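You operate a simulated robot arm through the tools that you are given. There is no shell and no other tool.

The job below is to be done with a simulated robot arm. You get a single attempt, and the scene is never put back.

JOB
Count both trays on the belt past the sensor at High speed.
Fine: zero the counter, lower the end gate and set the dial before the start; stop the belt when both trays wait at the gate; the counter comes to 02 pcs. Leave the other trays where they are.

The check looks at the end state, three seconds after you hand in, the way a careful person would. Anything else that was tipped, shoved, dropped, spilled or broken makes it a failure.

ROBOT AND FRAMES
A 6-joint arm with a two-finger gripper, fixed in place. Base frame: the origin is at the foot of the arm, x ahead of it, y to its left, z up; the work surface is at about z = 700. Readings come in mm, degrees, newtons and seconds.
Its first joint turns from -166.0 to 166.0 degrees. Payload 2.45 kg.
The tool frame sits at the grasp point between the pads (the TCP): z along the fingers, y along the line on which they close. The tips reach 20 mm beyond it. Largest opening 140 mm; the body of the gripper starts 168 mm behind the TCP.
Orientation is told as [roll, pitch, yaw] about the base's x, y, z axes, in that order, counted from this pose: with the fingers straight down and closing along the base's y, the tool's x points along the base's -x, its y along +y and its z along -z.

CONTROLS
- The arm moves only by the tool servo_tool. Its argument "increments" is a list of rows, each an object (a shift or turn left out is 0, a gripper value left out holds the last) with "delta_pos": the shift along the base's x, y, z in units of 400 mm (1.0 is 400 mm), a list of three; "angular": the turn, a rotation vector about the base's x, y, z in units of 90 degrees (1.0 is 90 degrees), a list of three; "hand": the gripper command, from -1 (shut) to 1 (fully open), values between in proportion. In form: [{"delta_pos": [x, y, z], "angular": [rx, ry, rz], "hand": hand}, ...]. A call has 1 to 20 rows; each row is the pose to reach, as a shift and turn from the pose commanded when the call began. A call with a number of a shift or a turn outside -1 to 1 is refused whole. A row lasts 0.2 s, in which the tool goes at most 50 mm and 8.6 degrees; a call with a longer step from one row to the next is refused whole, and so is a gripper value outside its range. Where a pose cannot be reached the arm comes as near as it can. A force on the tool above 40 N (or 10 N above the force at the start of the call, whichever is more), or a blocked arm, ends the call early, and 0.2 s more pass. The fingers move at their own pace (about 45 mm/s each) and stop on an object; they squeeze with about 21 N. The grip force told is the motor's: it shows also when the fingers shut on nothing. Time passes only in rows, and 0.2 s behind the last, so rows that repeat a pose let the fingers close. It gives the time, the measured TCP pose, the force on the tool (base axes), the opening and the grip force at its end, in the units of the frame above (readings bear some noise), with the torque about the TCP (base axes, N m) and any sound that the robot's microphone picked up, and new pictures: "views" is both (left out), scene, wrist or none.
- Cameras (640 x 400 px; columns grow to the right, rows downward): "scene" is fixed at [399.3, 501.8, 1486]; the picture's right is [-0.42, -0.91, 0.00], its down [-0.70, 0.33, -0.64] and it looks along [0.58, -0.27, -0.77] (base axes); focal length 214 px, centre (320, 200). "wrist" rides on the gripper at [78, 11, -209] in the tool frame; the picture's right is [-0.14, 0.99, 0.00], its down [-0.92, -0.13, -0.37] and it looks along [-0.36, -0.05, 0.93] (tool axes); focal length 280 px, centre (320, 200). There is no depth. A picture from a camera that has moved, and an enlarged one, comes with that camera's place and axes in the base frame and with its lens.
- close_up(camera, box): a new picture of the part [left, top, right, bottom] of that camera's present view, enlarged. The clock stands still meanwhile.
- hand_in(): hands the job in; it is judged then, once.

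Nothing tells you positions but the pictures and the camera data. Unless the task says otherwise, let go and move clear before handing in.

The tools are called after "Emit:" by a JSON object that holds its "fn" and its "kwargs". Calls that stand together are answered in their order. servo_tool: Moves the arm, as the interface text tells. Its arguments: {"type":"object","properties":{"increments":{"type":"array"},"views":{"type":"string","enum":["both","scene","wrist","none"]}},"required":["increments"]} The other tools are called the same way: close_up (camera, box) takes an enlarged picture of a part of a camera's view; hand_in () hands the job in.

At the start:

```text
clock: 0.0
tcp_pos: [691.4, -16.2, 1357.0]
tcp_rot: [0.1, -0.1, 0.1]
wrist_force: [0.4, -0.2, -0.2]
ft_torque: [-0.02, -0.02, 0.03]
finger_gap: 140.1
grip_force: 0.0
```

scene: 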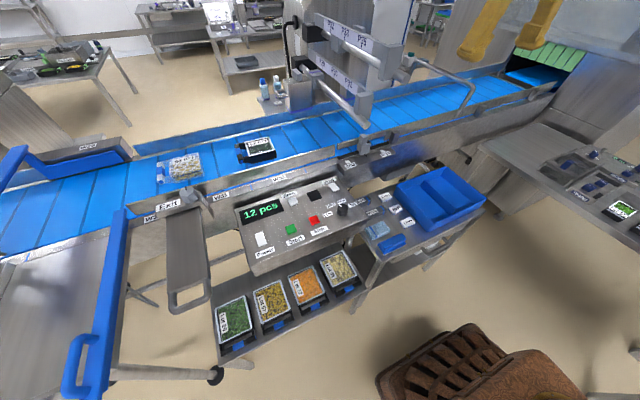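
wrist: 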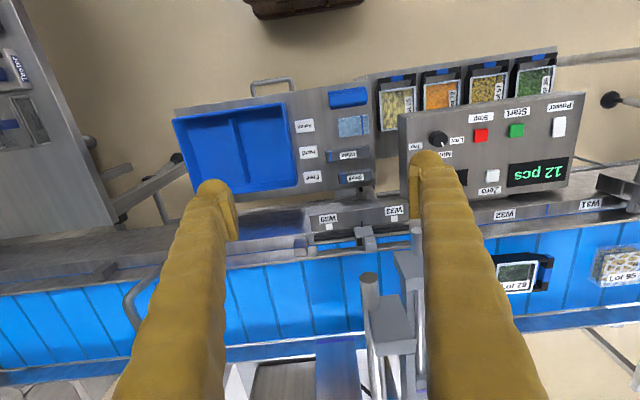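

I see a belt with two trays on it, a control panel (12 pcs, Zero, dial, Start, Stop, Power) and several handles. I'll look at details first.

Emit:
{"fn": "close_up", "kwargs": {"camera": "scene", "box": [220, 150, 380, 270]}}

Emit:
{"fn": "close_up", "kwargs": {"camera": "scene", "box": [0, 110, 240, 260]}}

Emit:
{"fn": "close_up", "kwargs": {"camera": "scene", "box": [220, 0, 460, 150]}}

Emit:
{"fn": "close_up", "kwargs": {"camera": "wrist", "box": [380, 80, 640, 240]}}

Emit:
{"fn": "close_up", "kwargs": {"camera": "scene", "box": [320, 120, 500, 260]}}

```text
3.33 times, centred on (300, 210) of scene
camera zoom: at [399.3, 501.8, 1486.0], right [-0.42, -0.91, 0.0], down [-0.7, 0.33, -0.64], along [0.58, -0.27, -0.77], focal length 715 px, centre (387, 167)
```

zoom: 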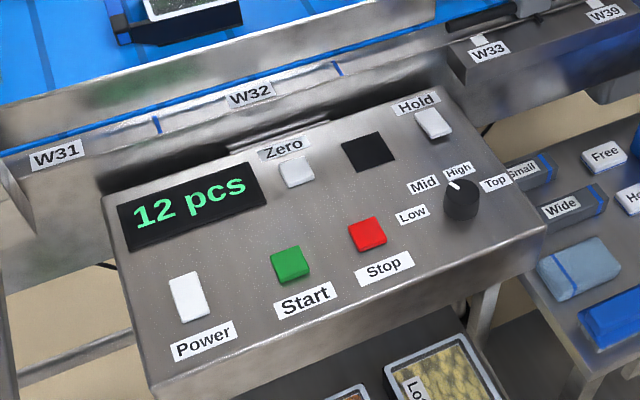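

```text
2.67 times, centred on (120, 185) of scene
camera zoom: at [399.3, 501.8, 1486.0], right [-0.42, -0.91, 0.0], down [-0.7, 0.33, -0.64], along [0.58, -0.27, -0.77], focal length 572 px, centre (853, 240)
```

zoom: 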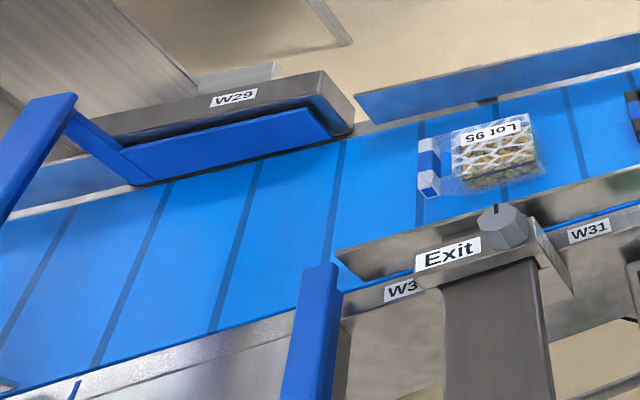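

```text
2.67 times, centred on (340, 75) of scene
camera zoom: at [399.3, 501.8, 1486.0], right [-0.42, -0.91, 0.0], down [-0.7, 0.33, -0.64], along [0.58, -0.27, -0.77], focal length 572 px, centre (267, 533)
```

zoom: 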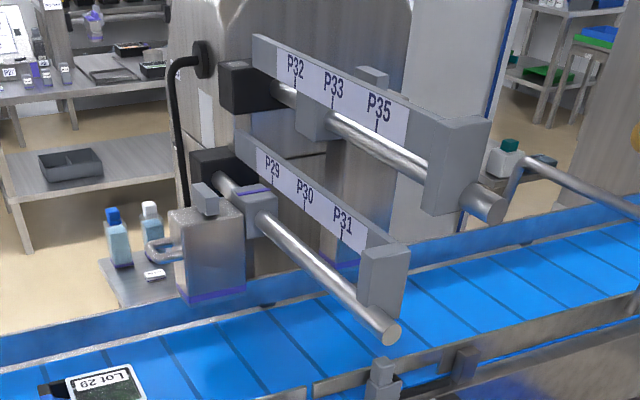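

```text
2.46 times, centred on (510, 160) of wrist
camera zoom: at [612.9, -5.9, 1566.5], right [0.14, 0.99, 0.0], down [0.92, -0.13, 0.37], along [0.37, -0.05, -0.93], focal length 690 px, centre (-148, 298)
```

zoom: 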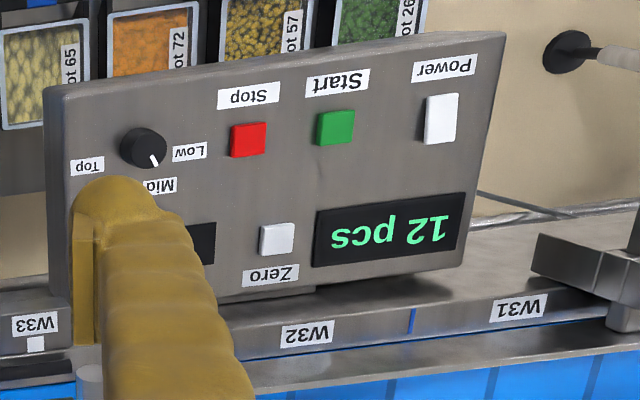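

```text
2.86 times, centred on (410, 190) of scene
camera zoom: at [399.3, 501.8, 1486.0], right [-0.42, -0.91, 0.0], down [-0.7, 0.33, -0.64], along [0.58, -0.27, -0.77], focal length 613 px, centre (63, 229)
```

zoom: 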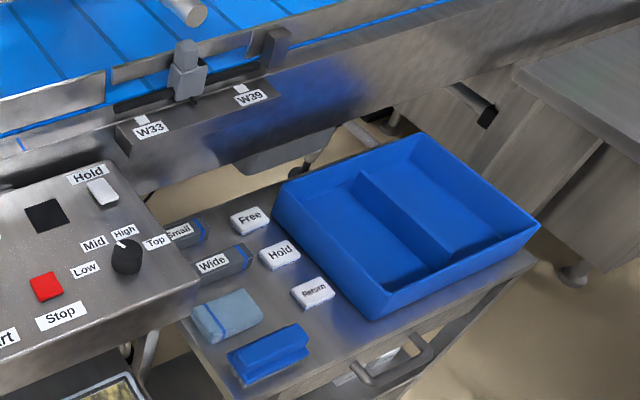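

The console is around (880, 496, 905), the belt is beyond it at about x=1125, and it runs roughly along y. I need a better look at the gate, the sensor and the exit end.

Emit:
{"fn": "close_up", "kwargs": {"camera": "scene", "box": [0, 120, 140, 210]}}

Emit:
{"fn": "close_up", "kwargs": {"camera": "scene", "box": [120, 170, 240, 250]}}

Emit:
{"fn": "close_up", "kwargs": {"camera": "scene", "box": [320, 90, 440, 170]}}

Emit:
{"fn": "close_up", "kwargs": {"camera": "scene", "box": [280, 170, 380, 235]}}

Emit:
{"fn": "close_up", "kwargs": {"camera": "scene", "box": [140, 120, 300, 210]}}

Emit:
{"fn": "close_up", "kwargs": {"camera": "scene", "box": [440, 0, 640, 120]}}

```text
4.44 times, centred on (70, 165) of scene
camera zoom: at [399.3, 501.8, 1486.0], right [-0.42, -0.91, 0.0], down [-0.7, 0.33, -0.64], along [0.58, -0.27, -0.77], focal length 953 px, centre (1431, 356)
```

zoom: 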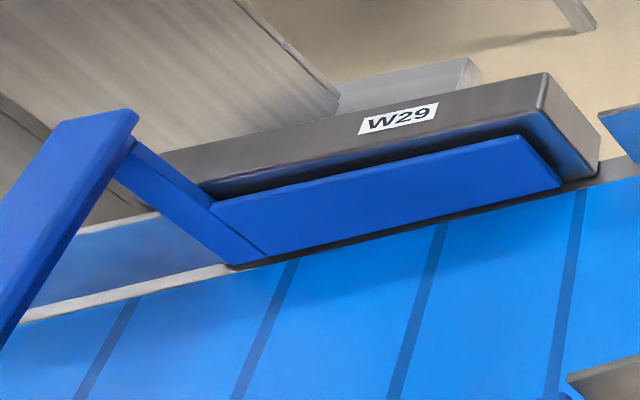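

```text
5.00 times, centred on (180, 210) of scene
camera zoom: at [399.3, 501.8, 1486.0], right [-0.42, -0.91, 0.0], down [-0.7, 0.33, -0.64], along [0.58, -0.27, -0.77], focal length 1072 px, centre (1020, 150)
```

zoom: 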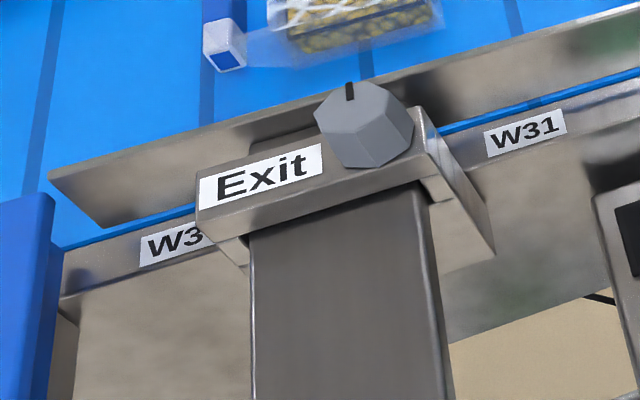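

```text
5.00 times, centred on (380, 130) of scene
camera zoom: at [399.3, 501.8, 1486.0], right [-0.42, -0.91, 0.0], down [-0.7, 0.33, -0.64], along [0.58, -0.27, -0.77], focal length 1072 px, centre (20, 550)
```

zoom: 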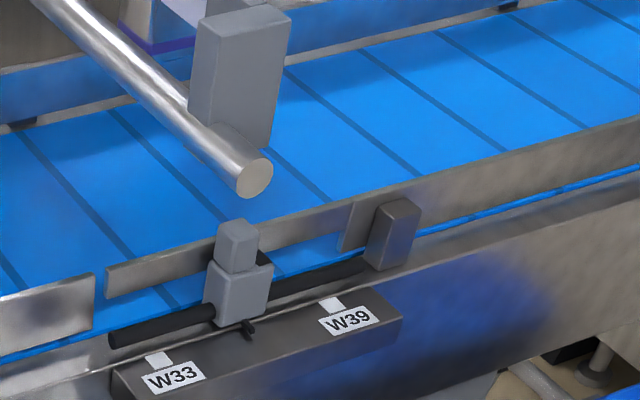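

```text
6.15 times, centred on (330, 202) of scene
camera zoom: at [399.3, 501.8, 1486.0], right [-0.42, -0.91, 0.0], down [-0.7, 0.33, -0.64], along [0.58, -0.27, -0.77], focal length 1320 px, centre (258, 185)
```

zoom: 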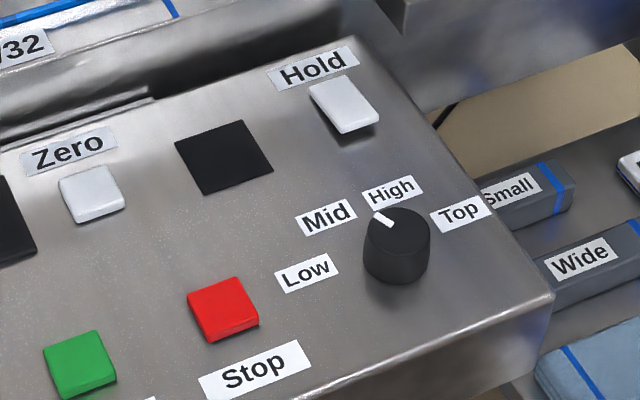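

```text
4.00 times, centred on (220, 165) of scene
camera zoom: at [399.3, 501.8, 1486.0], right [-0.42, -0.91, 0.0], down [-0.7, 0.33, -0.64], along [0.58, -0.27, -0.77], focal length 858 px, centre (720, 340)
```

zoom: 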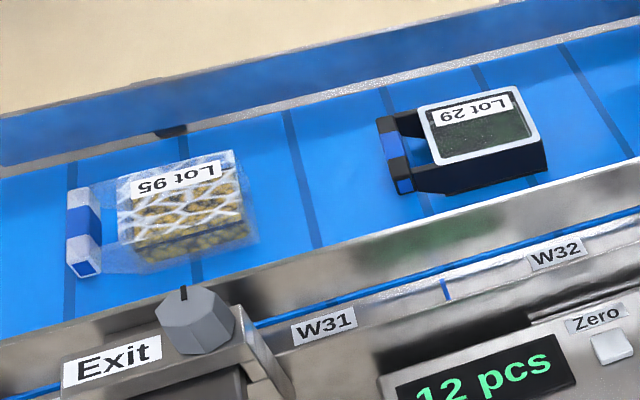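

```text
3.20 times, centred on (540, 60) of scene
camera zoom: at [399.3, 501.8, 1486.0], right [-0.42, -0.91, 0.0], down [-0.7, 0.33, -0.64], along [0.58, -0.27, -0.77], focal length 686 px, centre (-384, 648)
```

zoom: 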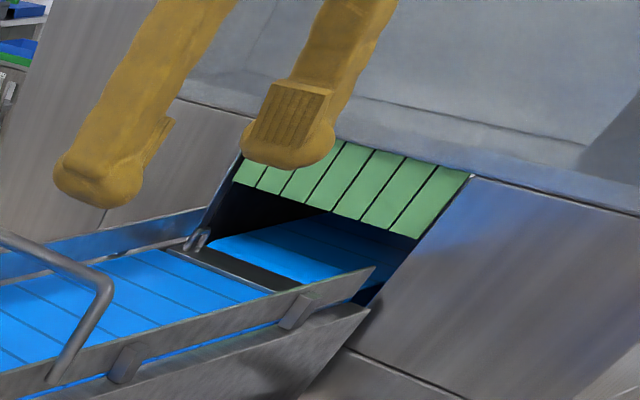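

The dial, buttons and trays are clear, but I can't make out the gate or the belt's direction yet. I'll move the arm left, staying high, to look down on the exit end and the console.

Emit:
{"fn": "servo_tool", "kwargs": {"increments": [{"delta_pos": [0, 0.12, 0]}, {"delta_pos": [0, 0.24, 0]}, {"delta_pos": [0, 0.36, 0]}, {"delta_pos": [0, 0.48, 0]}, {"delta_pos": [0, 0.6, 0]}, {"delta_pos": [0, 0.72, 0]}, {"delta_pos": [0, 0.84, 0]}, {"delta_pos": [0, 0.96, 0]}, {"delta_pos": [0, 0.96, 0]}]}}

```text
clock: 2.0
tcp_pos: [691.3, 367.6, 1355.5]
tcp_rot: [0.1, 0.0, -0.1]
wrist_force: [0.2, 0.7, 1.1]
ft_torque: [-0.02, 0.01, 0.0]
finger_gap: 139.9
grip_force: 0.1
camera wrist: at [613.0, 378.3, 1565.2], right [0.14, 0.99, 0.0], down [0.92, -0.13, 0.37], along [0.37, -0.05, -0.93], focal length 280 px, centre (320, 200)
```

scene: 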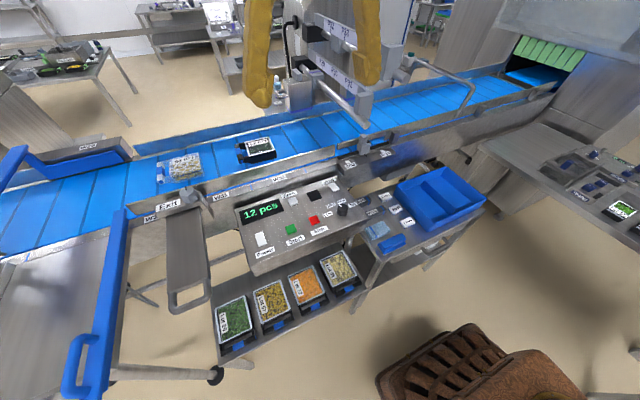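
wrist: 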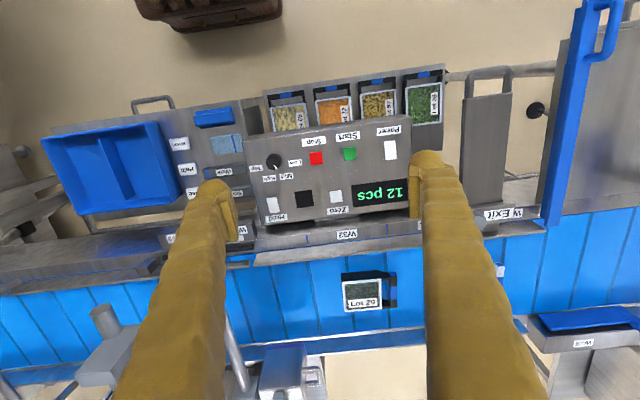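

The console is well in view. I'll continue to the left to see the end of the belt.

Emit:
{"fn": "servo_tool", "kwargs": {"increments": [{"delta_pos": [-0.05, 0.11, 0]}, {"delta_pos": [-0.1, 0.22, 0]}, {"delta_pos": [-0.15, 0.33, 0]}, {"delta_pos": [-0.2, 0.44, 0]}, {"delta_pos": [-0.25, 0.55, 0]}, {"delta_pos": [-0.3, 0.66, 0]}, {"delta_pos": [-0.35, 0.77, 0]}, {"delta_pos": [-0.35, 0.77, 0]}]}}

Emit:
{"fn": "close_up", "kwargs": {"camera": "wrist", "box": [0, 0, 320, 200]}}

Emit:
{"fn": "close_up", "kwargs": {"camera": "wrist", "box": [320, 0, 640, 200]}}

Emit:
{"fn": "close_up", "kwargs": {"camera": "wrist", "box": [320, 200, 640, 400]}}

```text
clock: 3.8
tcp_pos: [552.8, 676.6, 1356.9]
tcp_rot: [0.1, -0.1, 0.1]
wrist_force: [-0.4, 0.5, -0.6]
ft_torque: [0.02, 0.0, -0.01]
finger_gap: 139.7
grip_force: 0.1
camera wrist: at [473.5, 686.6, 1566.5], right [0.14, 0.99, 0.0], down [0.92, -0.13, 0.37], along [0.37, -0.05, -0.93], focal length 280 px, centre (320, 200)
```

scene: 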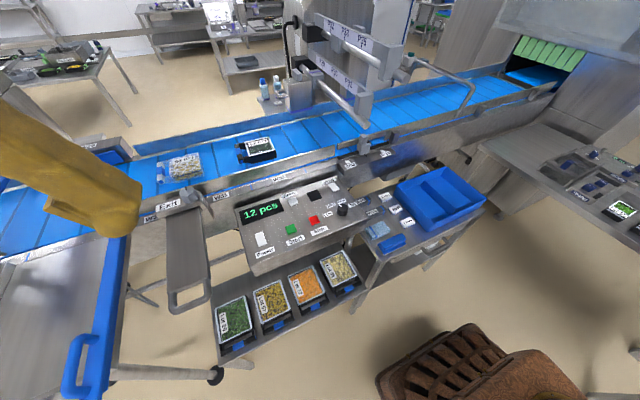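
wrist: 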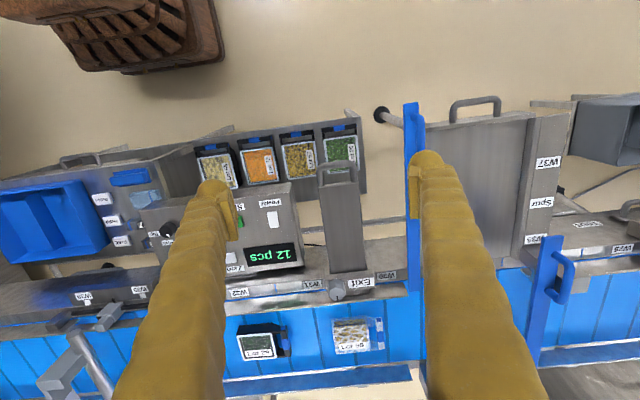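

```text
2.00 times, centred on (160, 100) of wrist
camera zoom: at [473.5, 686.6, 1566.5], right [0.14, 0.99, 0.0], down [0.92, -0.13, 0.37], along [0.37, -0.05, -0.93], focal length 561 px, centre (640, 400)
```

zoom: 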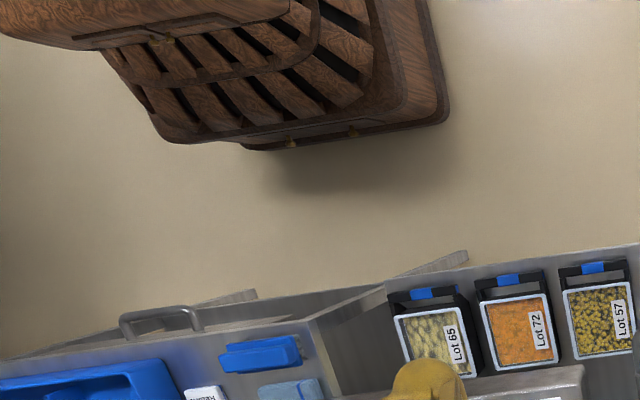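

```text
2.00 times, centred on (480, 100) of wrist
camera zoom: at [473.5, 686.6, 1566.5], right [0.14, 0.99, 0.0], down [0.92, -0.13, 0.37], along [0.37, -0.05, -0.93], focal length 561 px, centre (0, 400)
```

zoom: 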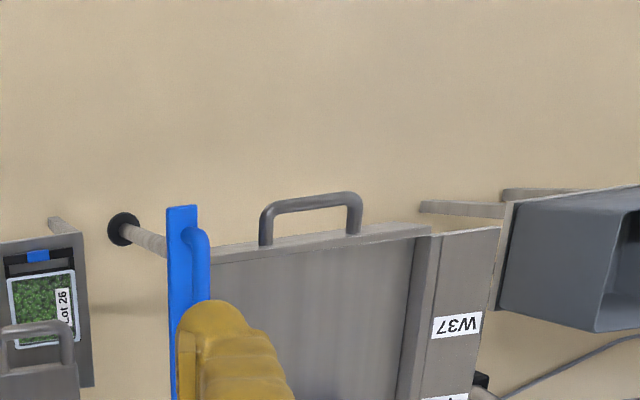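

```text
2.00 times, centred on (480, 300) of wrist
camera zoom: at [473.5, 686.6, 1566.5], right [0.14, 0.99, 0.0], down [0.92, -0.13, 0.37], along [0.37, -0.05, -0.93], focal length 561 px, centre (0, 0)
```

zoom: 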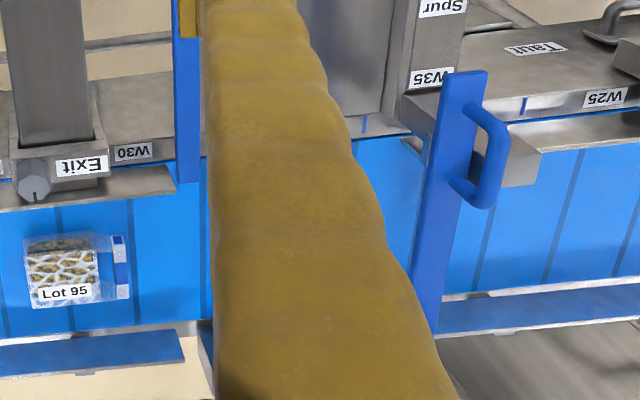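

There are two blue bars with handles (one at W29/W30, one near W35) and a Spur table. I'll yaw the wrist to look further left.

Emit:
{"fn": "servo_tool", "kwargs": {"increments": [{"angular": [0, 0, 0.09]}, {"angular": [0, 0, 0.18]}, {"angular": [0, 0, 0.27]}, {"angular": [0, 0, 0.36]}, {"angular": [0, 0, 0.45]}, {"angular": [0, 0, 0.54]}, {"angular": [0, 0, 0.63]}, {"angular": [0, 0, 0.63]}]}}

Emit:
{"fn": "close_up", "kwargs": {"camera": "wrist", "box": [0, 200, 320, 400]}}

Emit:
{"fn": "close_up", "kwargs": {"camera": "wrist", "box": [200, 100, 520, 300]}}

Emit:
{"fn": "close_up", "kwargs": {"camera": "wrist", "box": [320, 200, 640, 400]}}

```text
clock: 5.6
tcp_pos: [551.0, 676.2, 1358.7]
tcp_rot: [0.0, -0.2, 56.7]
wrist_force: [0.1, 0.0, 0.6]
ft_torque: [0.01, -0.01, 0.03]
finger_gap: 140.0
grip_force: 0.1
camera wrist: at [499.7, 615.8, 1566.8], right [-0.75, 0.66, 0.0], down [0.61, 0.7, 0.37], along [0.24, 0.28, -0.93], focal length 280 px, centre (320, 200)
```

scene: 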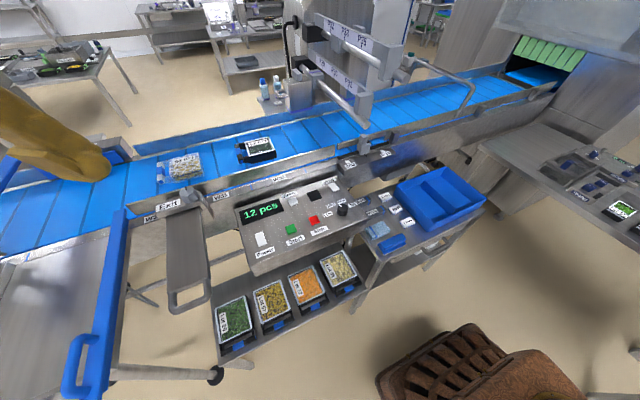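
wrist: 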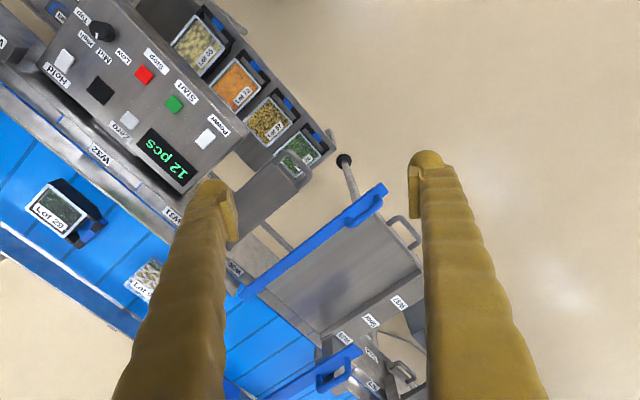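

```text
2.00 times, centred on (160, 300) of wrist
camera zoom: at [499.7, 615.8, 1566.8], right [-0.75, 0.66, 0.0], down [0.61, 0.7, 0.37], along [0.24, 0.28, -0.93], focal length 561 px, centre (640, 0)
```

zoom: 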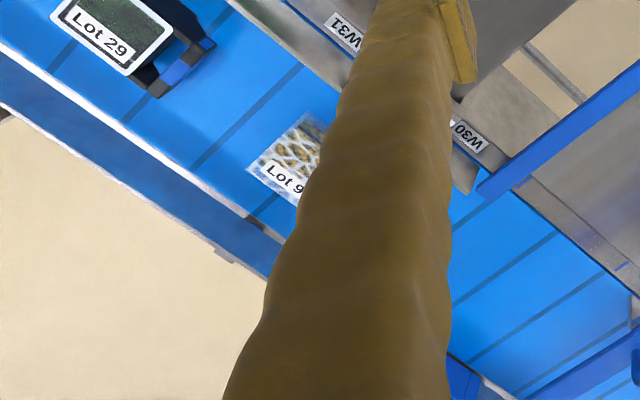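

```text
2.00 times, centred on (360, 200) of wrist
camera zoom: at [499.7, 615.8, 1566.8], right [-0.75, 0.66, 0.0], down [0.61, 0.7, 0.37], along [0.24, 0.28, -0.93], focal length 561 px, centre (240, 200)
```

zoom: 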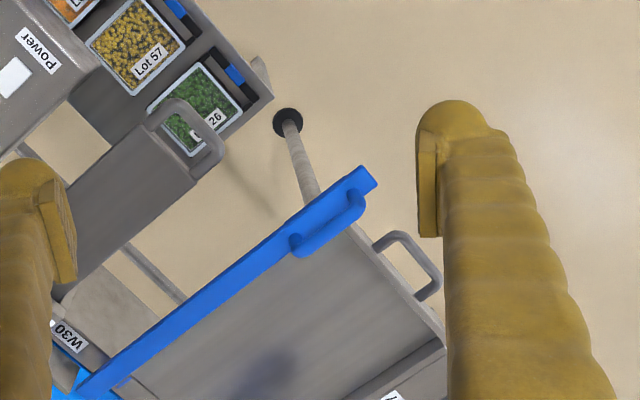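

```text
2.00 times, centred on (480, 300) of wrist
camera zoom: at [499.7, 615.8, 1566.8], right [-0.75, 0.66, 0.0], down [0.61, 0.7, 0.37], along [0.24, 0.28, -0.93], focal length 561 px, centre (0, 0)
```

zoom: 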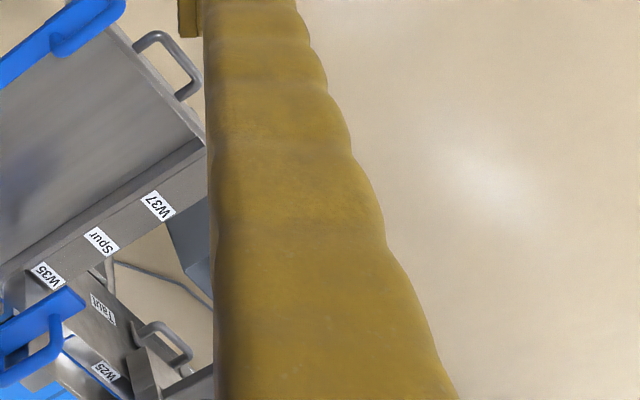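

The Exit arm's loop handle is near (621, 702, 1020), and a blue bar's handle is near (576, 849, 1035). I still need the far-left end, so I'll back off and look at it with yaw 0.

Emit:
{"fn": "servo_tool", "kwargs": {"increments": [{"delta_pos": [-0.1, 0.05, 0], "angular": [0, 0, -0.06]}, {"delta_pos": [-0.2, 0.1, 0], "angular": [0, 0, -0.12]}, {"delta_pos": [-0.3, 0.15, 0], "angular": [0, 0, -0.18]}, {"delta_pos": [-0.4, 0.2, 0], "angular": [0, 0, -0.24]}, {"delta_pos": [-0.5, 0.25, 0], "angular": [0, 0, -0.3]}, {"delta_pos": [-0.6, 0.3, 0], "angular": [0, 0, -0.36]}, {"delta_pos": [-0.7, 0.35, 0], "angular": [0, 0, -0.42]}, {"delta_pos": [-0.8, 0.4, 0], "angular": [0, 0, -0.48]}, {"delta_pos": [-0.9, 0.45, 0], "angular": [0, 0, -0.54]}, {"delta_pos": [-1.0, 0.5, 0], "angular": [0, 0, -0.63]}, {"delta_pos": [-1.0, 0.55, 0], "angular": [0, 0, -0.63]}], "views": "wrist"}}

Emit:
{"fn": "close_up", "kwargs": {"camera": "wrist", "box": [220, 220, 440, 400]}}

Emit:
{"fn": "close_up", "kwargs": {"camera": "wrist", "box": [420, 220, 640, 400]}}

Emit:
{"fn": "close_up", "kwargs": {"camera": "wrist", "box": [0, 220, 220, 400]}}

```text
clock: 8.0
tcp_pos: [150.4, 895.8, 1357.9]
tcp_rot: [0.2, -0.1, 0.0]
wrist_force: [0.3, -0.6, -0.2]
ft_torque: [0.0, 0.0, 0.02]
finger_gap: 139.9
grip_force: 0.0
camera wrist: at [71.3, 905.1, 1567.9], right [0.14, 0.99, 0.0], down [0.92, -0.13, 0.37], along [0.37, -0.05, -0.93], focal length 280 px, centre (320, 200)
```

wrist: 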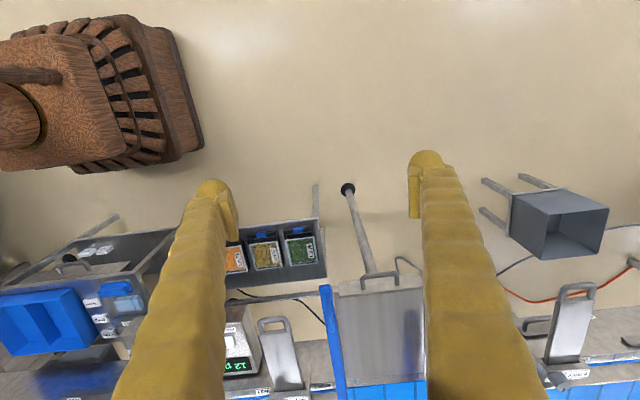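

```text
2.22 times, centred on (330, 310) of wrist
camera zoom: at [71.3, 905.1, 1567.9], right [0.14, 0.99, 0.0], down [0.92, -0.13, 0.37], along [0.37, -0.05, -0.93], focal length 623 px, centre (298, -44)
```

zoom: 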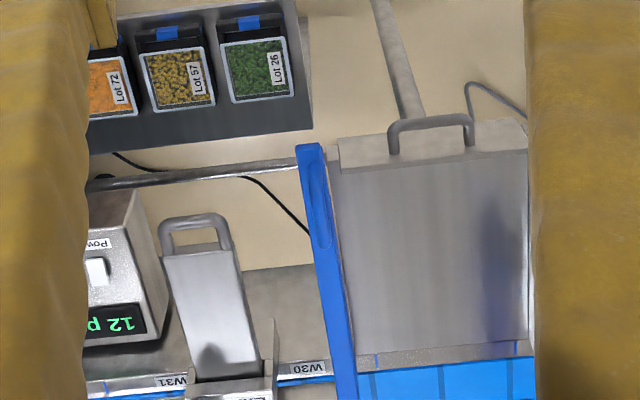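

```text
2.22 times, centred on (530, 310) of wrist
camera zoom: at [71.3, 905.1, 1567.9], right [0.14, 0.99, 0.0], down [0.92, -0.13, 0.37], along [0.37, -0.05, -0.93], focal length 623 px, centre (-147, -44)
```

zoom: 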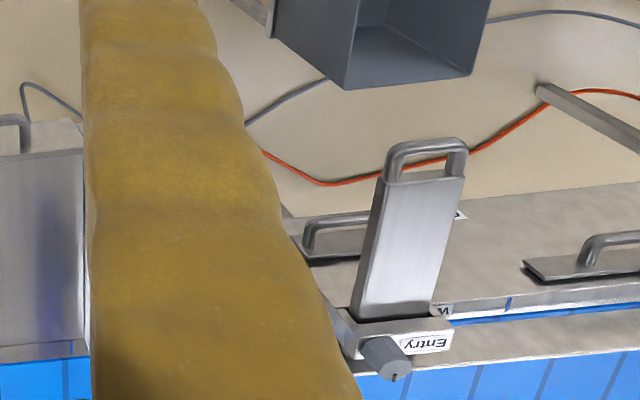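

```text
2.22 times, centred on (110, 310) of wrist
camera zoom: at [71.3, 905.1, 1567.9], right [0.14, 0.99, 0.0], down [0.92, -0.13, 0.37], along [0.37, -0.05, -0.93], focal length 623 px, centre (787, -44)
```

zoom: 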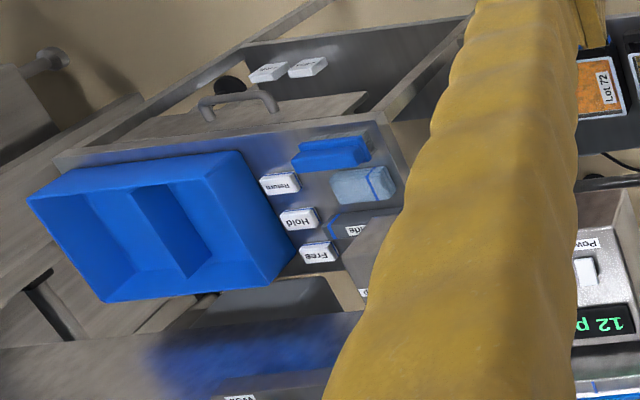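

There are two hinged arms, "Entry" on the far left and "Exit" by the trays. The belt's flow and the end gate are still uncertain, so I'll look at the right end before deciding.

Emit:
{"fn": "servo_tool", "kwargs": {"increments": [{"delta_pos": [0.08, -0.09, 0]}, {"delta_pos": [0.16, -0.18, 0]}, {"delta_pos": [0.24, -0.27, 0]}, {"delta_pos": [0.32, -0.36, 0]}, {"delta_pos": [0.4, -0.45, 0]}, {"delta_pos": [0.48, -0.54, 0]}, {"delta_pos": [0.56, -0.63, 0]}, {"delta_pos": [0.64, -0.72, 0]}, {"delta_pos": [0.72, -0.81, 0]}, {"delta_pos": [0.8, -0.9, 0]}, {"delta_pos": [0.88, -0.99, 0]}], "views": "none"}}

Emit:
{"fn": "servo_tool", "kwargs": {"increments": [{"delta_pos": [0.02, -0.12, 0]}, {"delta_pos": [0.04, -0.24, 0]}, {"delta_pos": [0.06, -0.36, 0]}, {"delta_pos": [0.08, -0.48, 0]}, {"delta_pos": [0.1, -0.6, 0]}, {"delta_pos": [0.12, -0.72, 0]}, {"delta_pos": [0.12, -0.84, 0]}, {"delta_pos": [0.12, -0.96, 0]}], "views": "none"}}

Emit:
{"fn": "servo_tool", "kwargs": {"increments": [{"delta_pos": [0.02, -0.12, 0]}, {"delta_pos": [0.04, -0.24, 0]}, {"delta_pos": [0.06, -0.36, 0]}, {"delta_pos": [0.08, -0.48, 0]}, {"delta_pos": [0.1, -0.6, 0]}, {"delta_pos": [0.12, -0.72, 0]}, {"delta_pos": [0.12, -0.84, 0]}, {"delta_pos": [0.12, -0.96, 0]}], "views": "both"}}

Emit:
{"fn": "close_up", "kwargs": {"camera": "wrist", "box": [0, 150, 320, 350]}}

Emit:
{"fn": "close_up", "kwargs": {"camera": "wrist", "box": [320, 100, 640, 300]}}

```text
clock: 10.4
tcp_pos: [504.4, 499.8, 1358.1]
tcp_rot: [0.1, -0.1, 0.2]
wrist_force: [-0.2, -0.6, 0.0]
ft_torque: [0.02, 0.03, 0.0]
finger_gap: 140.3
grip_force: 0.1
```

```text
clock: 12.2
tcp_pos: [550.7, 115.2, 1357.8]
tcp_rot: [-0.1, -0.1, 0.0]
wrist_force: [0.0, 0.9, 0.4]
ft_torque: [0.0, 0.01, -0.03]
finger_gap: 140.2
grip_force: 0.0
```

```text
clock: 14.0
tcp_pos: [597.7, -268.9, 1357.0]
tcp_rot: [0.1, -0.1, 0.0]
wrist_force: [-0.9, -0.1, 0.2]
ft_torque: [-0.04, -0.02, 0.01]
finger_gap: 140.3
grip_force: 0.0
camera wrist: at [519.5, -259.4, 1565.4], right [0.14, 0.99, 0.0], down [0.92, -0.13, 0.37], along [0.37, -0.05, -0.93], focal length 280 px, centre (320, 200)
```

scene: 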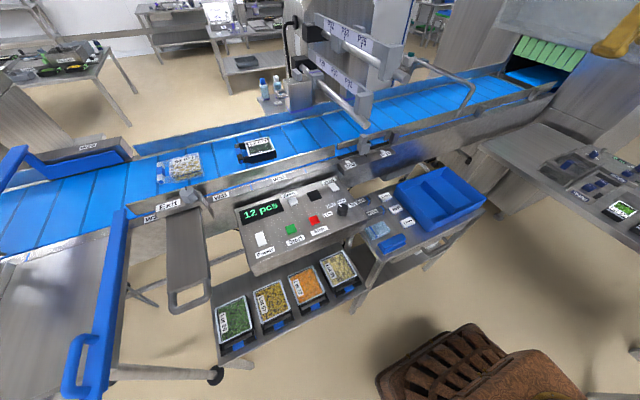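
wrist: 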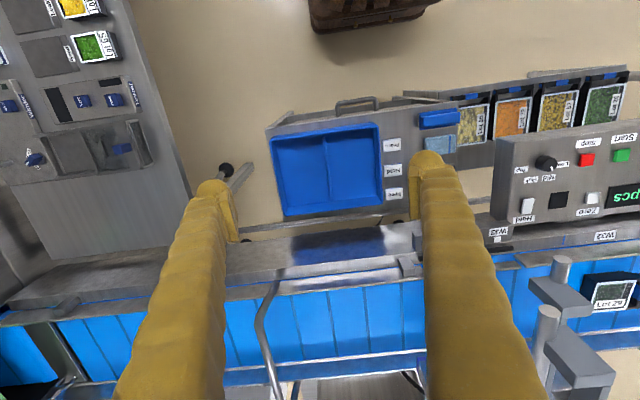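

```text
2.00 times, centred on (160, 250) of wrist
camera zoom: at [519.5, -259.4, 1565.4], right [0.14, 0.99, 0.0], down [0.92, -0.13, 0.37], along [0.37, -0.05, -0.93], focal length 561 px, centre (640, 100)
```

zoom: 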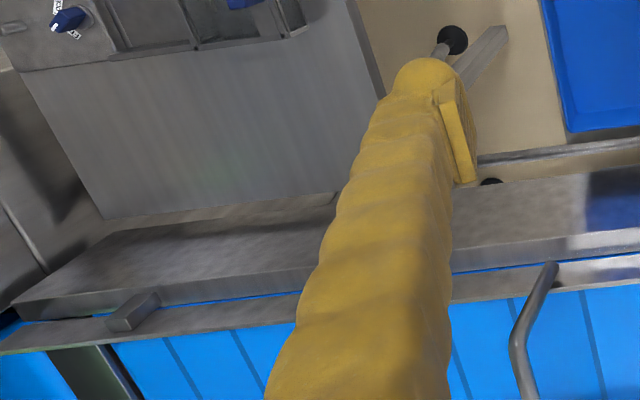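

```text
2.00 times, centred on (480, 200) of wrist
camera zoom: at [519.5, -259.4, 1565.4], right [0.14, 0.99, 0.0], down [0.92, -0.13, 0.37], along [0.37, -0.05, -0.93], focal length 561 px, centre (0, 200)
```

zoom: 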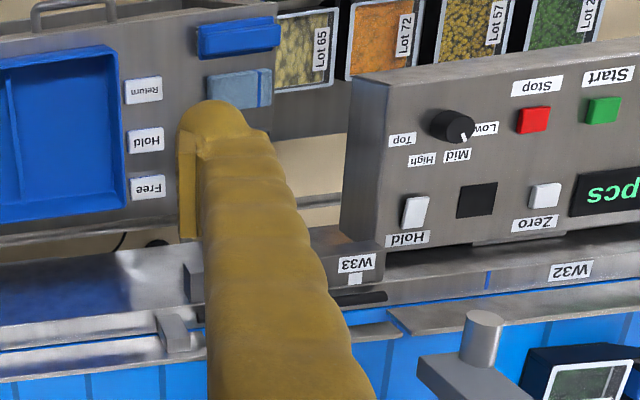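

The dial is at Mid, and the belt's right end shows an arch and a tunnel but no obvious gate. I'll look at the right end more carefully by yawing the wrist.

Emit:
{"fn": "servo_tool", "kwargs": {"increments": [{"delta_pos": [0, -0.05, 0], "angular": [0, 0, -0.09]}, {"delta_pos": [0, -0.1, 0], "angular": [0, 0, -0.18]}, {"delta_pos": [0, -0.15, 0], "angular": [0, 0, -0.27]}, {"delta_pos": [0, -0.2, 0], "angular": [0, 0, -0.36]}, {"delta_pos": [0, -0.2, 0], "angular": [0, 0, -0.4]}, {"delta_pos": [0, -0.2, 0], "angular": [0, 0, -0.4]}], "views": "both"}}

Emit:
{"fn": "close_up", "kwargs": {"camera": "wrist", "box": [220, 220, 440, 360]}}

Emit:
{"fn": "close_up", "kwargs": {"camera": "wrist", "box": [420, 220, 640, 360]}}

Emit:
{"fn": "close_up", "kwargs": {"camera": "scene", "box": [390, 40, 490, 120]}}

Emit:
{"fn": "close_up", "kwargs": {"camera": "scene", "box": [480, 40, 580, 120]}}

```text
clock: 15.4
tcp_pos: [599.4, -348.2, 1357.5]
tcp_rot: [0.1, -0.1, -36.1]
wrist_force: [-0.2, -0.4, 0.0]
ft_torque: [0.04, -0.03, 0.0]
finger_gap: 140.0
grip_force: 0.1
camera wrist: at [542.1, -294.4, 1566.4], right [0.69, 0.72, 0.0], down [0.67, -0.65, 0.37], along [0.27, -0.26, -0.93], focal length 280 px, centre (320, 200)
```

scene: 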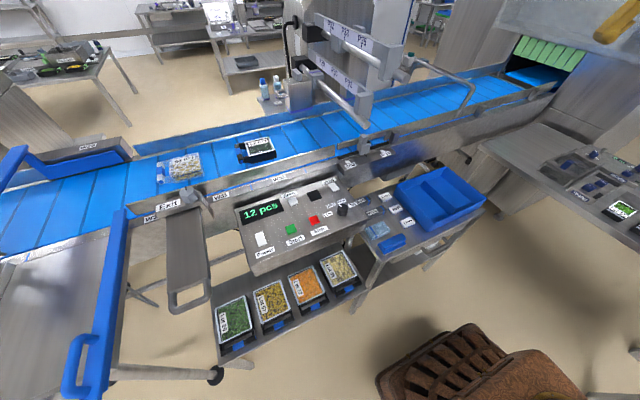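
wrist: 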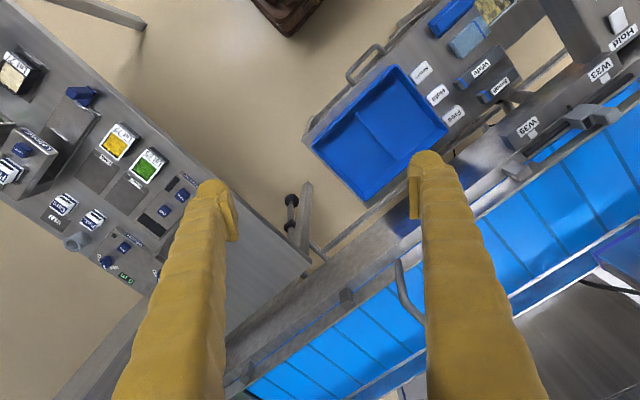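

```text
2.86 times, centred on (330, 290) of wrist
camera zoom: at [542.1, -294.4, 1566.4], right [0.69, 0.72, 0.0], down [0.67, -0.65, 0.37], along [0.27, -0.26, -0.93], focal length 801 px, centre (291, -57)
```

zoom: 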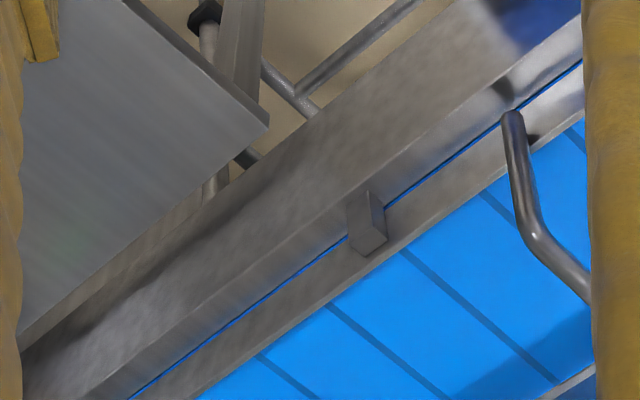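

```text
2.86 times, centred on (530, 290) of wrist
camera zoom: at [542.1, -294.4, 1566.4], right [0.69, 0.72, 0.0], down [0.67, -0.65, 0.37], along [0.27, -0.26, -0.93], focal length 801 px, centre (-280, -57)
```

zoom: 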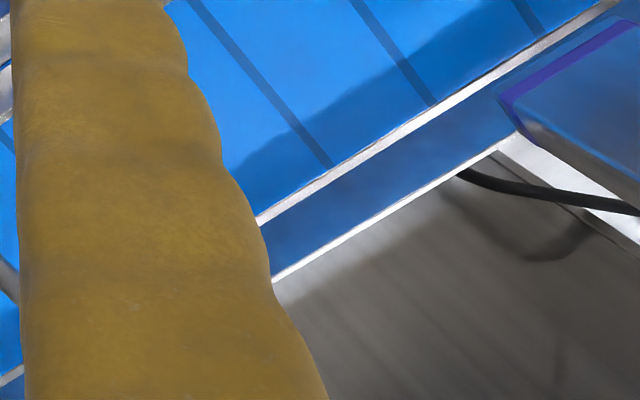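

```text
5.00 times, centred on (440, 80) of scene
camera zoom: at [399.3, 501.8, 1486.0], right [-0.42, -0.91, 0.0], down [-0.7, 0.33, -0.64], along [0.58, -0.27, -0.77], focal length 1072 px, centre (-280, 800)
```

zoom: 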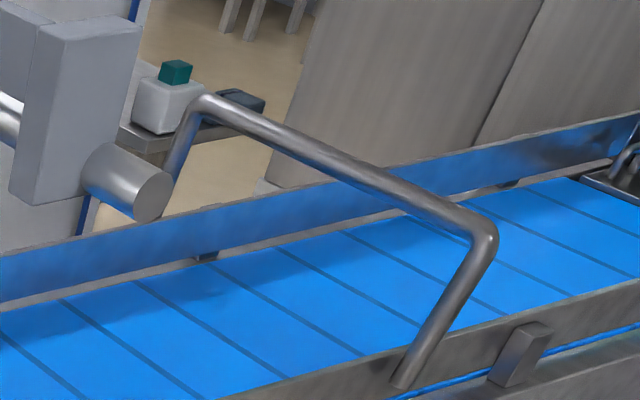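

```text
5.00 times, centred on (530, 80) of scene
camera zoom: at [399.3, 501.8, 1486.0], right [-0.42, -0.91, 0.0], down [-0.7, 0.33, -0.64], along [0.58, -0.27, -0.77], focal length 1072 px, centre (-730, 800)
```

zoom: 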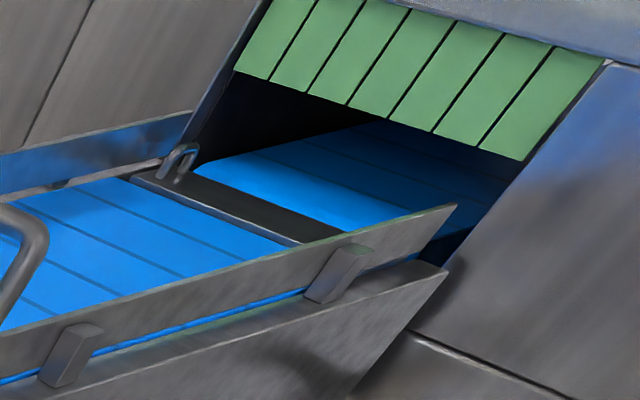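

There's a fixed arch and a tunnel on the right, with no gate there. I'll return to the left for a tilted look past "Entry", to find the sensor and work out the flow.

Emit:
{"fn": "servo_tool", "kwargs": {"increments": [{"delta_pos": [-0.02, 0.12, 0], "angular": [0, 0, 0.08]}, {"delta_pos": [-0.04, 0.24, 0], "angular": [0, 0, 0.16]}, {"delta_pos": [-0.06, 0.36, 0], "angular": [0, 0, 0.24]}, {"delta_pos": [-0.08, 0.48, 0], "angular": [0, 0, 0.32]}, {"delta_pos": [-0.1, 0.6, 0], "angular": [0, 0, 0.4]}, {"delta_pos": [-0.1, 0.72, 0], "angular": [0, 0, 0.4]}, {"delta_pos": [-0.1, 0.84, 0], "angular": [0, 0, 0.4]}, {"delta_pos": [-0.1, 0.96, 0], "angular": [0, 0, 0.4]}], "views": "none"}}

Emit:
{"fn": "servo_tool", "kwargs": {"increments": [{"delta_pos": [-0.02, 0.12, 0], "angular": [0, 0, 0.08]}, {"delta_pos": [-0.04, 0.24, 0], "angular": [0, 0, 0.16]}, {"delta_pos": [-0.06, 0.36, 0], "angular": [0, 0, 0.24]}, {"delta_pos": [-0.08, 0.48, 0], "angular": [0, 0, 0.32]}, {"delta_pos": [-0.1, 0.6, 0], "angular": [0, 0, 0.4]}, {"delta_pos": [-0.12, 0.72, 0], "angular": [0, 0, 0.48]}, {"delta_pos": [-0.14, 0.84, 0], "angular": [0, 0, 0.56]}, {"delta_pos": [-0.16, 0.96, 0], "angular": [0, 0, 0.64]}], "views": "none"}}

Emit:
{"fn": "servo_tool", "kwargs": {"increments": [{"delta_pos": [-0.05, 0.1, 0]}, {"delta_pos": [-0.1, 0.2, 0]}, {"delta_pos": [-0.15, 0.3, 0], "angular": [0.04, -0.04, 0]}, {"delta_pos": [-0.2, 0.4, 0], "angular": [0.09, -0.08, 0]}, {"delta_pos": [-0.25, 0.5, 0], "angular": [0.14, -0.12, 0]}, {"delta_pos": [-0.3, 0.6, 0], "angular": [0.19, -0.16, 0]}, {"delta_pos": [-0.35, 0.7, 0], "angular": [0.24, -0.2, 0]}, {"delta_pos": [-0.35, 0.75, 0], "angular": [0.28, -0.22, 0]}], "views": "both"}}

Emit:
{"fn": "close_up", "kwargs": {"camera": "wrist", "box": [200, 100, 460, 400]}}

Emit:
{"fn": "close_up", "kwargs": {"camera": "wrist", "box": [0, 100, 220, 400]}}

```text
clock: 17.2
tcp_pos: [559.3, 36.0, 1357.9]
tcp_rot: [0.2, -0.1, 0.0]
wrist_force: [-0.1, -0.4, 0.2]
ft_torque: [-0.01, -0.01, 0.01]
finger_gap: 139.9
grip_force: 0.0
```

```text
clock: 19.0
tcp_pos: [501.6, 420.4, 1352.0]
tcp_rot: [0.2, 0.2, 57.3]
wrist_force: [-0.2, 0.0, 1.0]
ft_torque: [0.06, -0.01, 0.01]
finger_gap: 140.2
grip_force: 0.1
```

```text
clock: 21.0
tcp_pos: [355.8, 697.9, 1394.2]
tcp_rot: [-3.0, -34.7, 57.7]
wrist_force: [0.5, 0.0, -0.3]
ft_torque: [0.05, 0.03, 0.01]
finger_gap: 140.0
grip_force: 0.1
stopped in row 8: the arm was blocked; the commanded pose is now the measured one
camera wrist: at [238.7, 554.6, 1521.9], right [-0.76, 0.65, 0.04], down [0.38, 0.4, 0.83], along [0.53, 0.65, -0.55], focal length 280 px, centre (320, 200)
```

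scene: 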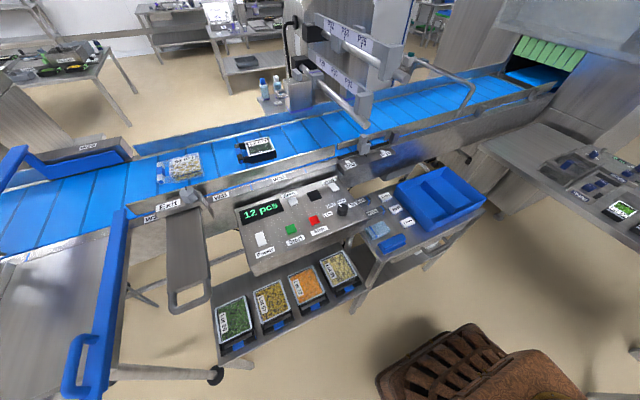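
wrist: 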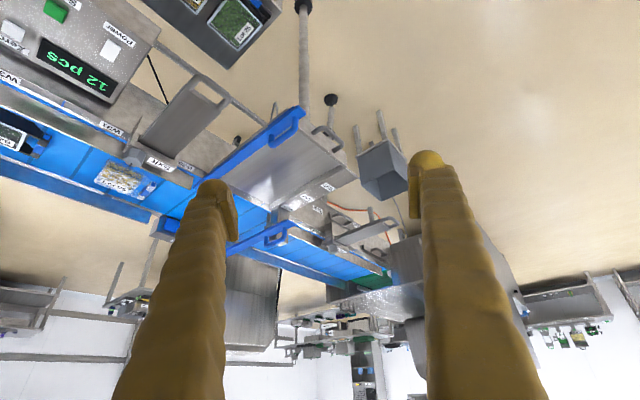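

```text
1.33 times, centred on (330, 250) of wrist
camera zoom: at [238.7, 554.6, 1521.9], right [-0.76, 0.65, 0.04], down [0.38, 0.4, 0.83], along [0.53, 0.65, -0.55], focal length 374 px, centre (307, 133)
```

zoom: 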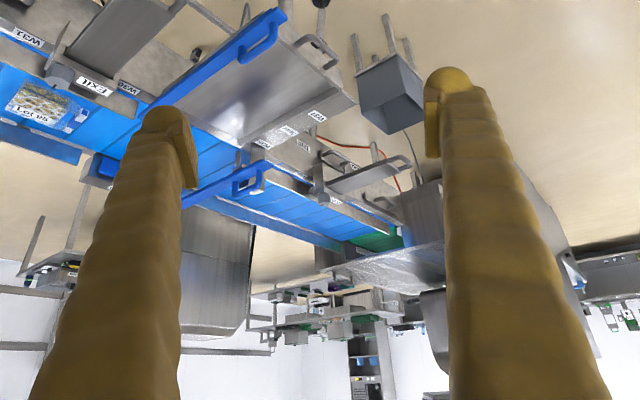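

```text
1.33 times, centred on (110, 250) of wrist
camera zoom: at [238.7, 554.6, 1521.9], right [-0.76, 0.65, 0.04], down [0.38, 0.4, 0.83], along [0.53, 0.65, -0.55], focal length 374 px, centre (600, 133)
```

zoom: 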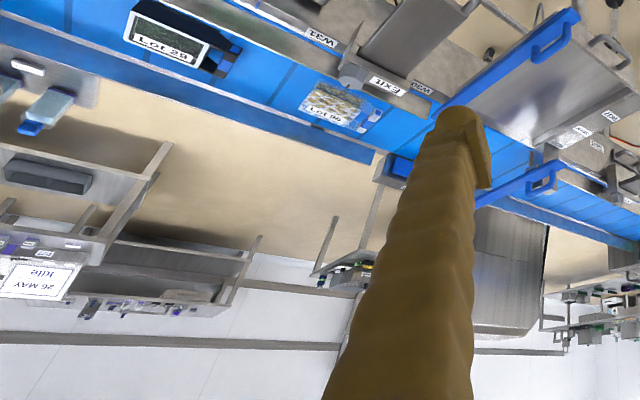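

The belt runs from an end box past "Entry" at the left all the way to the tunnel on the right. I'll straighten the tool and take a close look at the Exit arm's hinge.

Emit:
{"fn": "servo_tool", "kwargs": {"increments": [{"angular": [-0.06, 0.046, 0]}, {"angular": [-0.12, 0.093, 0]}, {"angular": [-0.18, 0.139, 0]}, {"angular": [-0.24, 0.185, 0]}, {"angular": [-0.308, 0.234, 0]}, {"angular": [-0.308, 0.234, 0]}], "views": "none"}}

Emit:
{"fn": "servo_tool", "kwargs": {"increments": [{"delta_pos": [0.1, -0.02, 0], "angular": [0, 0, -0.08]}, {"delta_pos": [0.2, -0.04, 0], "angular": [0, 0, -0.16]}, {"delta_pos": [0.3, -0.06, 0], "angular": [0, 0, -0.24]}, {"delta_pos": [0.4, -0.04, 0], "angular": [0, 0, -0.32]}, {"delta_pos": [0.5, -0.04, 0], "angular": [0, 0, -0.4]}, {"delta_pos": [0.6, -0.04, 0], "angular": [0, 0, -0.48]}, {"delta_pos": [0.7, -0.04, 0], "angular": [0, 0, -0.56]}, {"delta_pos": [0.8, -0.04, -0.02], "angular": [0, 0, -0.64]}, {"delta_pos": [0.9, -0.04, -0.04], "angular": [0, 0, -0.64]}, {"delta_pos": [1.0, -0.04, -0.06], "angular": [0, 0, -0.64]}], "views": "wrist"}}

Emit:
{"fn": "close_up", "kwargs": {"camera": "wrist", "box": [220, 100, 440, 300]}}

```text
clock: 21.9
tcp_pos: [323.9, 615.1, 1517.1]
tcp_rot: [0.9, -20.6, 56.0]
wrist_force: [0.0, 1.4, -2.0]
ft_torque: [-0.14, 0.12, 0.08]
finger_gap: 139.9
grip_force: 0.1
stopped in row 4: the arm was blocked; the commanded pose is now the measured one
```

```text
clock: 24.1
tcp_pos: [725.4, 608.6, 1484.7]
tcp_rot: [0.7, -19.9, -1.5]
wrist_force: [0.1, -0.6, 0.2]
ft_torque: [0.03, 0.0, 0.0]
finger_gap: 139.9
grip_force: 0.1
camera wrist: at [581.1, 620.4, 1655.9], right [0.15, 0.99, 0.06], down [0.74, -0.15, 0.66], along [0.66, -0.06, -0.75], focal length 280 px, centre (320, 200)
```

wrist: 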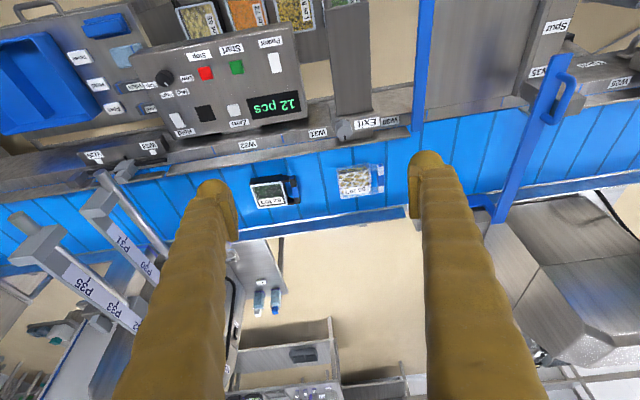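

```text
2.00 times, centred on (330, 200) of wrist
camera zoom: at [581.1, 620.4, 1655.9], right [0.15, 0.99, 0.06], down [0.74, -0.15, 0.66], along [0.66, -0.06, -0.75], focal length 561 px, centre (300, 200)
```

zoom: 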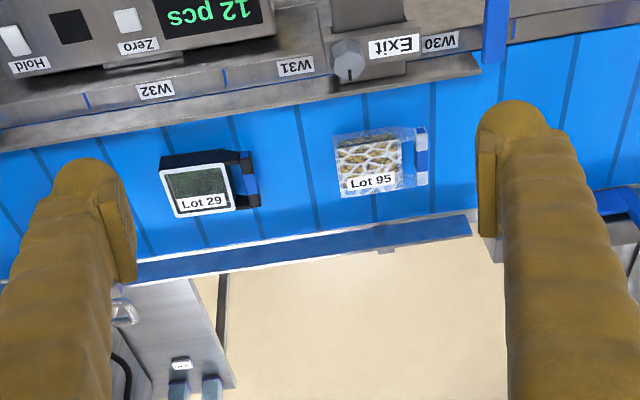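

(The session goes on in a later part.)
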